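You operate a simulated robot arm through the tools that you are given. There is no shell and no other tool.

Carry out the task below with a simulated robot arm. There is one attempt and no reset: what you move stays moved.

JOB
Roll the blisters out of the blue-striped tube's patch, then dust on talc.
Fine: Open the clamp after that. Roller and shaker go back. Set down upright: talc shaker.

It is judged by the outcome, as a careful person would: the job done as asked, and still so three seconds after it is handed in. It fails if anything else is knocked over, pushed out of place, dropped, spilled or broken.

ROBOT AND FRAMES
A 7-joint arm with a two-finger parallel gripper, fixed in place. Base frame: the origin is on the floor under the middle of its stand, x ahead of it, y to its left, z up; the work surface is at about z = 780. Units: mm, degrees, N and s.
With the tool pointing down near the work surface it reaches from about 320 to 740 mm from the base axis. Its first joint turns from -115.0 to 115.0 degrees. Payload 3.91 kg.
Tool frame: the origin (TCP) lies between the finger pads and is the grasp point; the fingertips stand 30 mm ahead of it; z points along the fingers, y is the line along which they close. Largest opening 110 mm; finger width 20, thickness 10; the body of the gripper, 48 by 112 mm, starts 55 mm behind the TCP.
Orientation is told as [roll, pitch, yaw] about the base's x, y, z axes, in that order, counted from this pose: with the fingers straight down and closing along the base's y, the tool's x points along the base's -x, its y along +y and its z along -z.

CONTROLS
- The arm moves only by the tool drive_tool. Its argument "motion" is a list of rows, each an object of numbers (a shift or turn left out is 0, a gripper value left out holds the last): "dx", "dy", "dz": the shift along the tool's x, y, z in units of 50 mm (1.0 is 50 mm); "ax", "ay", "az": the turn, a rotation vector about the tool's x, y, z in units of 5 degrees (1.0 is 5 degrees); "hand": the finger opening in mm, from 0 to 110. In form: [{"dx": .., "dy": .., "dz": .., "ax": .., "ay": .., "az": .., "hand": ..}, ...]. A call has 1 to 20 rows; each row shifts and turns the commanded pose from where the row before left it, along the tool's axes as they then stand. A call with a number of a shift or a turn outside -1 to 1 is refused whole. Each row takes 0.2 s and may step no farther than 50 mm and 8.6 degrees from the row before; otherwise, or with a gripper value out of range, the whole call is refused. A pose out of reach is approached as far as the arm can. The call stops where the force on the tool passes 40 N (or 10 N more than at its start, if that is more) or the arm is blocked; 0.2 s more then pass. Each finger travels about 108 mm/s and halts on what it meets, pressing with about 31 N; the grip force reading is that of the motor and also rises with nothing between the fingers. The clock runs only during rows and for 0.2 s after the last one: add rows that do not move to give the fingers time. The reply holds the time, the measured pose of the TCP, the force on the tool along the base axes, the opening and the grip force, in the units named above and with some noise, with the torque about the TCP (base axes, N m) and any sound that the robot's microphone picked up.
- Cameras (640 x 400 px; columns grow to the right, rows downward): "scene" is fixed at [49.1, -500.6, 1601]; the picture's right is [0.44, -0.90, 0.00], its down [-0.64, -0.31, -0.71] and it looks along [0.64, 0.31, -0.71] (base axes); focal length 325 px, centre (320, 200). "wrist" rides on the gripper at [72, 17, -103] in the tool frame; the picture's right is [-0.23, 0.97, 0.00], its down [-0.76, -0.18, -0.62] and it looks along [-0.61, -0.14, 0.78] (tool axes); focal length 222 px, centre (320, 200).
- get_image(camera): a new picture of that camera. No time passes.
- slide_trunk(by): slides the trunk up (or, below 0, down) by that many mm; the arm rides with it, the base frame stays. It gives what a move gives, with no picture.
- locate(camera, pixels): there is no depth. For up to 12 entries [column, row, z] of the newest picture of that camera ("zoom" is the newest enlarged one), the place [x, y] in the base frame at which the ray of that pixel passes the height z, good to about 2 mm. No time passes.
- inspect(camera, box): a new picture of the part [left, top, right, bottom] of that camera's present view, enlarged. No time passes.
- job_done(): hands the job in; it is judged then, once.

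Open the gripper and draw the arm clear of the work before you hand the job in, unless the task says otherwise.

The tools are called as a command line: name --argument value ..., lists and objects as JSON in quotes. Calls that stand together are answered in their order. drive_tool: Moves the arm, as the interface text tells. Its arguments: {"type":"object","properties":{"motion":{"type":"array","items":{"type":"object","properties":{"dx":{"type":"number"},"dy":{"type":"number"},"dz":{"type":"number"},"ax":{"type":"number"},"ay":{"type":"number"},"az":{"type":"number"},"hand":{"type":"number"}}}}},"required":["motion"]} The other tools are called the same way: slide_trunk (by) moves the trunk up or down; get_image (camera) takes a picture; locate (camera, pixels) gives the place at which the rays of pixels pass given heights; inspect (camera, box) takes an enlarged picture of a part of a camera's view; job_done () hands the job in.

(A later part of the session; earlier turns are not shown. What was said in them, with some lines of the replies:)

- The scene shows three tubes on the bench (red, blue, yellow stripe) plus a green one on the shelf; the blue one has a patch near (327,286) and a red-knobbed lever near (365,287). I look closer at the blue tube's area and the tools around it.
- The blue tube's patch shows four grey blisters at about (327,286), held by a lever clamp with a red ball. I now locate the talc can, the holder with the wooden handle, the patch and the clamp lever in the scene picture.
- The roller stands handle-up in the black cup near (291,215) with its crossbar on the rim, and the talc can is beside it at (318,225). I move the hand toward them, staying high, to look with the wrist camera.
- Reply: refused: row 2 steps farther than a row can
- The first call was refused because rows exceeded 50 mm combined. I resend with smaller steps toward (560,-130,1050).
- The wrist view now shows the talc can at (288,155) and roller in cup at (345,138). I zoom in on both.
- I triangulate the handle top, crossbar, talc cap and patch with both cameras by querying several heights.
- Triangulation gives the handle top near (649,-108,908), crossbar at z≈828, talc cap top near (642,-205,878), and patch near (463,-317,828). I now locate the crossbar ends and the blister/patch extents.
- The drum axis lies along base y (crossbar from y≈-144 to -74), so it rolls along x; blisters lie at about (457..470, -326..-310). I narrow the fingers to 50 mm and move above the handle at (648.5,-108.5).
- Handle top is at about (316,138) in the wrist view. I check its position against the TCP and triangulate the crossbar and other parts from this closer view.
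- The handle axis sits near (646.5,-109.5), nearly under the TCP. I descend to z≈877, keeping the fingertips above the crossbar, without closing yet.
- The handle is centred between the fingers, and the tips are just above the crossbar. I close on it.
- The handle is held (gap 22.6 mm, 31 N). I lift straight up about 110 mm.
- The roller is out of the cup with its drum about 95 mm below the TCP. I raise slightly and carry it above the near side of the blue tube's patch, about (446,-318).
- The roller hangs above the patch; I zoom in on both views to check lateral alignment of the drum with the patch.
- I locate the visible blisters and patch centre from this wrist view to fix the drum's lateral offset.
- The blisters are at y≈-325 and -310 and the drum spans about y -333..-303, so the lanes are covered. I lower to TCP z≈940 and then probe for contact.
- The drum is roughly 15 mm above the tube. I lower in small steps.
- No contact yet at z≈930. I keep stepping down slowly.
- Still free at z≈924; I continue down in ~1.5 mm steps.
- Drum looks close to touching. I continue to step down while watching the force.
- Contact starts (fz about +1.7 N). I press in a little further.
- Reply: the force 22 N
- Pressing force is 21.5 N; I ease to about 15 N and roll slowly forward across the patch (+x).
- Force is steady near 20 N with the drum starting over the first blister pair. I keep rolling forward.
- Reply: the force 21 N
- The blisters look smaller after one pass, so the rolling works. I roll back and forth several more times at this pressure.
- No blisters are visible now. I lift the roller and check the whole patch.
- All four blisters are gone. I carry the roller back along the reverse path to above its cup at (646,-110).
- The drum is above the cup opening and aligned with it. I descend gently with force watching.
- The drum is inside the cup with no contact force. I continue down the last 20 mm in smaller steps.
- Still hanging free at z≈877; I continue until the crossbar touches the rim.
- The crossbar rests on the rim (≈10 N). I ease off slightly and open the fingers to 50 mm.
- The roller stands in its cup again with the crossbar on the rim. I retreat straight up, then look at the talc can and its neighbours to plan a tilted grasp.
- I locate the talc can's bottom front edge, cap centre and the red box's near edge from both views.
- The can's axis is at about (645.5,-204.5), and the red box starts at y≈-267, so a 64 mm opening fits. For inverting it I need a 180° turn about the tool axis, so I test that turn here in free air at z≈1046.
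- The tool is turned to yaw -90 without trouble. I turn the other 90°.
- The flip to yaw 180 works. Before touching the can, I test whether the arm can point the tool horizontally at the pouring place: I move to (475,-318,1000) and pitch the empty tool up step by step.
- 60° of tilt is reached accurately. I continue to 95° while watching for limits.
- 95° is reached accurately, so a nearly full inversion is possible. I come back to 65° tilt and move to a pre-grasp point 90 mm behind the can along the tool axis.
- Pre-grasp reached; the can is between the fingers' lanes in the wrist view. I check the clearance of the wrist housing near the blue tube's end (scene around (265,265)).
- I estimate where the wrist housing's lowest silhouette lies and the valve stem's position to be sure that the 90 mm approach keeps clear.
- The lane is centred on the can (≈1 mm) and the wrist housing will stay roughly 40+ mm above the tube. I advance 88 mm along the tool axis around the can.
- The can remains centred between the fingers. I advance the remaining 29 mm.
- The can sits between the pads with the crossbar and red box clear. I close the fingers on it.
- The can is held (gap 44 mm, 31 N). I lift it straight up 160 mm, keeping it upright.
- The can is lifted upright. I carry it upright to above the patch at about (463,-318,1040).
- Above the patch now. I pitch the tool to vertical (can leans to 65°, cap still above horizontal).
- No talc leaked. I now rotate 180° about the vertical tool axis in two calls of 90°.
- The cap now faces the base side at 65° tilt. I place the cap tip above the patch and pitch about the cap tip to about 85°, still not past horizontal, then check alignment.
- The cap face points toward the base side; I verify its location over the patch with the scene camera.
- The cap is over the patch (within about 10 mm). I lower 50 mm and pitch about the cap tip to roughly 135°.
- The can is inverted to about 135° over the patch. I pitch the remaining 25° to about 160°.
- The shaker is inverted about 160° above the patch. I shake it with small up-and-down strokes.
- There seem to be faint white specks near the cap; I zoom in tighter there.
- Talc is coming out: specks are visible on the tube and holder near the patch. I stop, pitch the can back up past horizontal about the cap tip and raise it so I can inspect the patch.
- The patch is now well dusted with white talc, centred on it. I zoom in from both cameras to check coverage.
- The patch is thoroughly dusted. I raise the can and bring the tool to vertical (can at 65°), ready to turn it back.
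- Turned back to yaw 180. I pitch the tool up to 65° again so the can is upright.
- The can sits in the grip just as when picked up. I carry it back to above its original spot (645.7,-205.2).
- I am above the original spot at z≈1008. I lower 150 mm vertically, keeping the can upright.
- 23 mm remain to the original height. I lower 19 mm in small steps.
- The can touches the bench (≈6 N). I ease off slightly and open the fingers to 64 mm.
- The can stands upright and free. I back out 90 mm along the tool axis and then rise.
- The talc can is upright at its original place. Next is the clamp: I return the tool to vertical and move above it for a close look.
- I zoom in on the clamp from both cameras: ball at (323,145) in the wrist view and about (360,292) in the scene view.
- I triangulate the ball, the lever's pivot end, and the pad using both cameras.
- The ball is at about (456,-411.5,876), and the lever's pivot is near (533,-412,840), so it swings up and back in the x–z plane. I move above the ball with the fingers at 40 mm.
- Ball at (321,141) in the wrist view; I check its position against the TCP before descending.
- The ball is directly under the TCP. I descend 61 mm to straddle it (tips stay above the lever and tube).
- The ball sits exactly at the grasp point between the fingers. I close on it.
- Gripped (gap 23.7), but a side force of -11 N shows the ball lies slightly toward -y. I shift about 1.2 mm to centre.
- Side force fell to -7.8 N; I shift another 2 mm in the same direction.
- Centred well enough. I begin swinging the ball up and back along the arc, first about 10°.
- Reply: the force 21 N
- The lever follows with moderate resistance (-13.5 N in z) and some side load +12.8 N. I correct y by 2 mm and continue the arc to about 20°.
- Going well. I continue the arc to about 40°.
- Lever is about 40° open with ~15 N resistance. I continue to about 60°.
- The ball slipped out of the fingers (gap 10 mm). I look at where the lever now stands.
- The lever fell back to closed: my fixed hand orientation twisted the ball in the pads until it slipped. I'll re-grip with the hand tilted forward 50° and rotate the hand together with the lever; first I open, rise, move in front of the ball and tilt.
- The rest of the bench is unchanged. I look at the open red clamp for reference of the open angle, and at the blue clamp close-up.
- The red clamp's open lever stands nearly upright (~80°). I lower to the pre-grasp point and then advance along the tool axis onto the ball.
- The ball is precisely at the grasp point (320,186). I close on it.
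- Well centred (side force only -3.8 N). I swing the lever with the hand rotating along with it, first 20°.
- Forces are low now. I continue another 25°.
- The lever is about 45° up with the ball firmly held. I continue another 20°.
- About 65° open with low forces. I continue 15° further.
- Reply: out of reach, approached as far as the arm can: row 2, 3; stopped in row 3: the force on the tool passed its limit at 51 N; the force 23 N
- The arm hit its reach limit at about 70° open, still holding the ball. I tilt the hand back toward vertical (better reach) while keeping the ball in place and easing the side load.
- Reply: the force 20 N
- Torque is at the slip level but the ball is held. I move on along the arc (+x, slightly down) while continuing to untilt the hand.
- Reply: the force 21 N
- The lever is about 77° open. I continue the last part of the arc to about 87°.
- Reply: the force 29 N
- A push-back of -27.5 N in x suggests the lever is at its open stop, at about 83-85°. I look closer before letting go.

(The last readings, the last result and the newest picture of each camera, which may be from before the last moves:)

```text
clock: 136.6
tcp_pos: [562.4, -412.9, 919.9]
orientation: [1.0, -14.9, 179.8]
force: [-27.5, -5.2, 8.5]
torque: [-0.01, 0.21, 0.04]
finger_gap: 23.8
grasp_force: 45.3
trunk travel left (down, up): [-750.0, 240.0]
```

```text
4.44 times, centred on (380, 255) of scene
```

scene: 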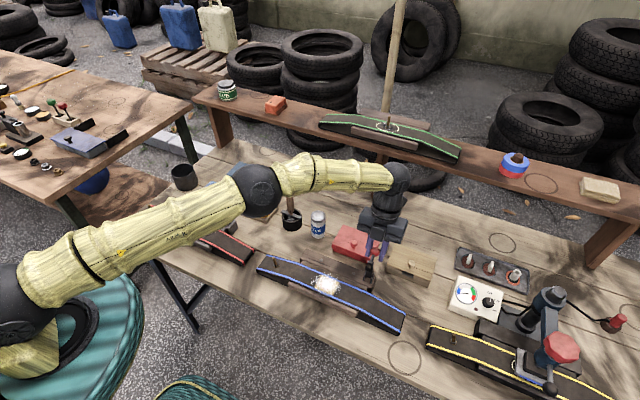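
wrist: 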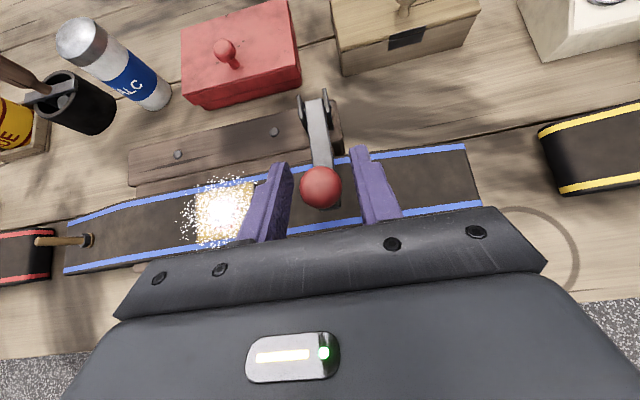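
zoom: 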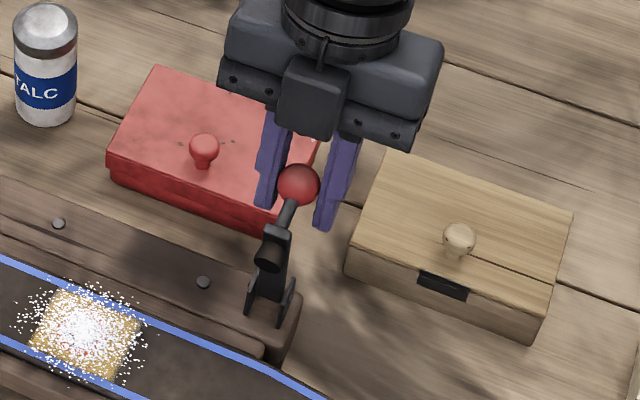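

The lever stands upright just like the open red clamp, at its stop. I ease off 2 mm and open the fingers.

drive_tool --motion '[{"dx": -0.03}, {}]'

drive_tool --motion '[{"hand": 40}, {}, {}]'

inspect --camera "scene" --box '[335, 210, 425, 300]'

get_image --camera "wrist"

```text
clock: 137.2
tcp_pos: [562.3, -412.5, 920.2]
orientation: [1.0, -15.0, 179.9]
force: [-23.9, -6.0, 3.9]
torque: [-0.1, 0.09, 0.1]
finger_gap: 23.7
grasp_force: 44.8
trunk travel left (down, up): [-750.0, 240.0]
```

```text
clock: 137.9
tcp_pos: [565.6, -409.9, 919.5]
orientation: [0.9, -14.9, 179.9]
force: [-1.0, -0.1, 0.0]
torque: [0.04, 0.0, 0.02]
finger_gap: 39.8
grasp_force: 0.0
trunk travel left (down, up): [-750.0, 240.0]
```

```text
4.44 times, centred on (380, 255) of scene
```

zoom: 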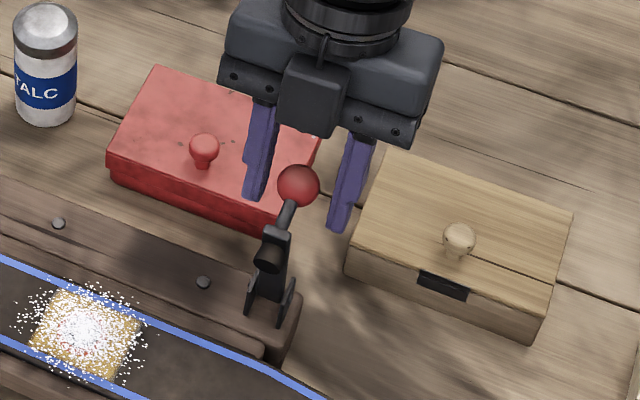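

```text
taken
```

wrist: 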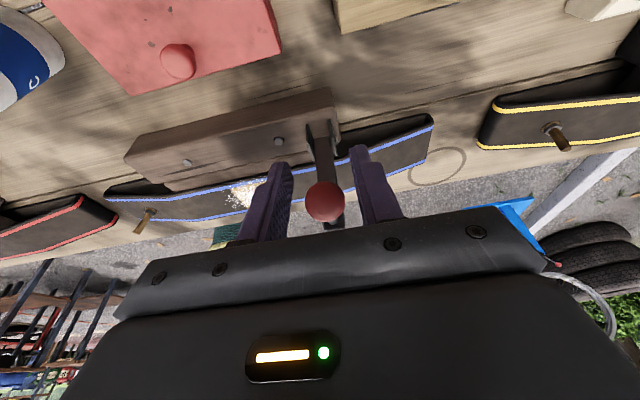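

The clamp stays open by itself. I withdraw straight up carefully with the fingers straddling the ball.

drive_tool --motion '[{"dx": -0.05, "dz": -0.19}, {"dx": -0.05, "dz": -0.19}, {"dx": -0.05, "dz": -0.19}, {"dx": -0.05, "dz": -0.19}, {"dx": -0.05, "dz": -0.19}, {"dx": -0.05, "dz": -0.19}, {}]'

get_image --camera "scene"

get_image --camera "wrist"

```text
clock: 139.6
tcp_pos: [565.2, -409.9, 977.6]
orientation: [1.0, -15.0, 179.9]
force: [-0.4, 0.1, 0.3]
torque: [0.01, 0.04, 0.02]
finger_gap: 39.9
grasp_force: 0.0
trunk travel left (down, up): [-750.0, 240.0]
```

```text
taken
```

scene: 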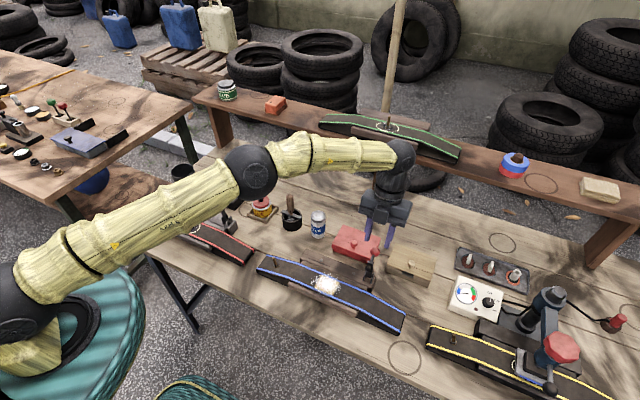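

```text
taken
```

wrist: 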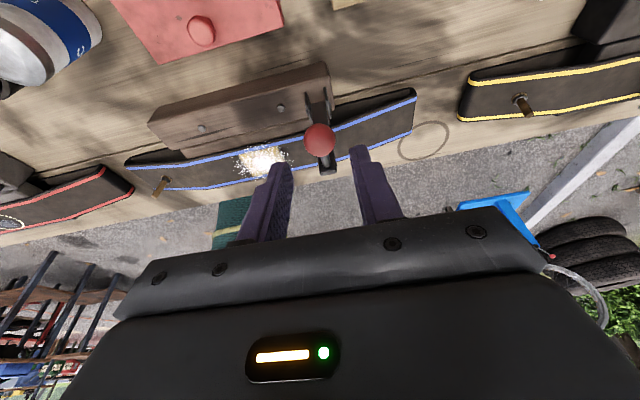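

The tips are clear above the ball and the lever stays upright. I rise further, pull the arm back toward the base and open the gripper fully.

drive_tool --motion '[{"dx": -0.12, "dz": -0.46}, {"dx": -0.12, "dz": -0.46}, {"dx": -0.12, "dz": -0.46}, {"ay": 1}, {"ay": 1}, {"ay": 1}, {"dx": -0.7, "dz": -0.5, "hand": 110}, {"dx": -0.7, "dz": -0.5}, {"dx": -0.7, "dz": -0.5}, {"dx": -0.5, "dz": -0.2}, {}]'

get_image --camera "scene"

get_image --camera "wrist"

inspect --camera "scene" --box '[250, 190, 430, 330]'

```text
clock: 141.9
tcp_pos: [435.1, -408.4, 1133.3]
orientation: [1.0, 0.0, -179.9]
force: [0.0, 0.5, 0.0]
torque: [0.0, 0.01, 0.04]
finger_gap: 110.1
grasp_force: 0.1
trunk travel left (down, up): [-750.0, 240.0]
```

```text
taken
```

scene: 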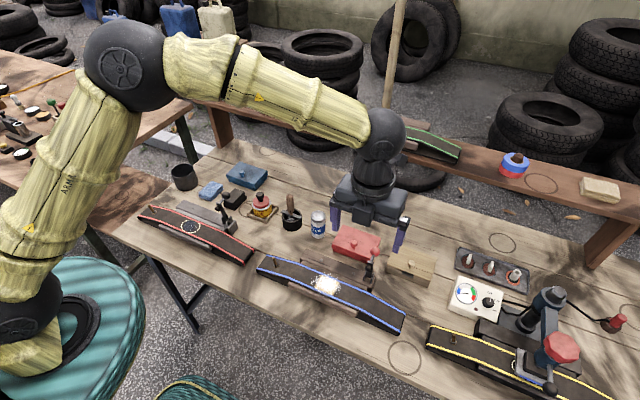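

```text
taken
```

wrist: 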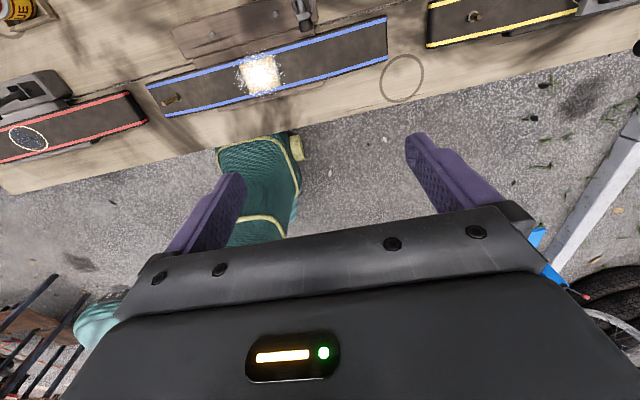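

```text
2.86 times, centred on (340, 260) of scene
```

zoom: 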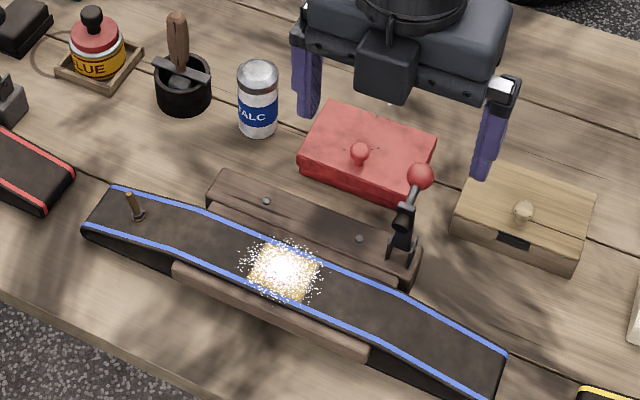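

The clamp is open, talc upright and roller in its cup. I make a final close comparison of the roller and shaker with their starting positions.

inspect --camera "scene" --box '[270, 185, 340, 245]'

inspect --camera "scene" --box '[340, 230, 420, 310]'

```text
6.67 times, centred on (305, 215) of scene
```

zoom: 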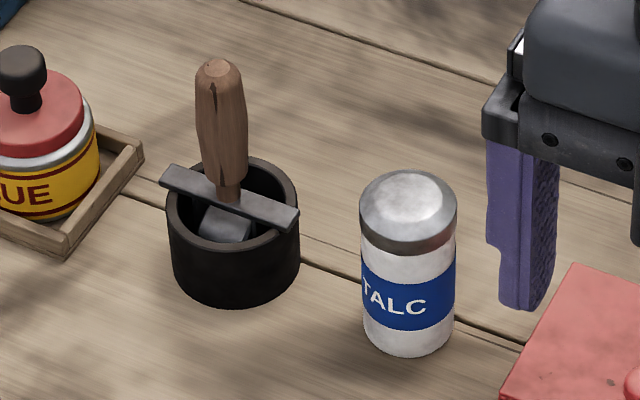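

```text
5.00 times, centred on (380, 270) of scene
```

zoom: 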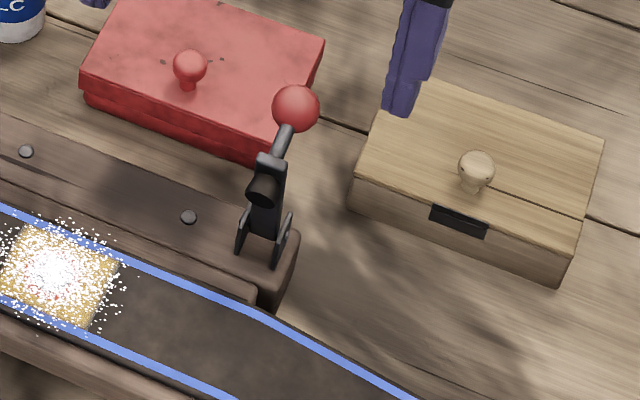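

Roller and shaker match their starting positions. The patch is free of blisters and dusted with talc, the clamp lever stays upright in the open position, and the arm is clear with the gripper open. I hand the job in.

job_done

```text
The job is handed in.
```

The job is done and handed in; the last pictures before hand-in showed everything as asked.

- **Blisters:** I rolled the blue-striped tube's patch back and forth until all four blisters were gone.
- **Talc:** I turned the shaker over above the patch and shook it until the patch was well covered. A few specks landed on the tube and its holder right around the patch.
- **Clamp:** I opened it after the talc. On the first try the ball slipped out of the fingers and the lever dropped back closed. On the second try it went up to its stop and stayed there when I let go.
- **Tools put back:** The roller is in its cup, and the talc shaker stands upright. Both are where they started.

Nothing else looked moved or knocked over. The gripper is open and the arm is clear of the bench.
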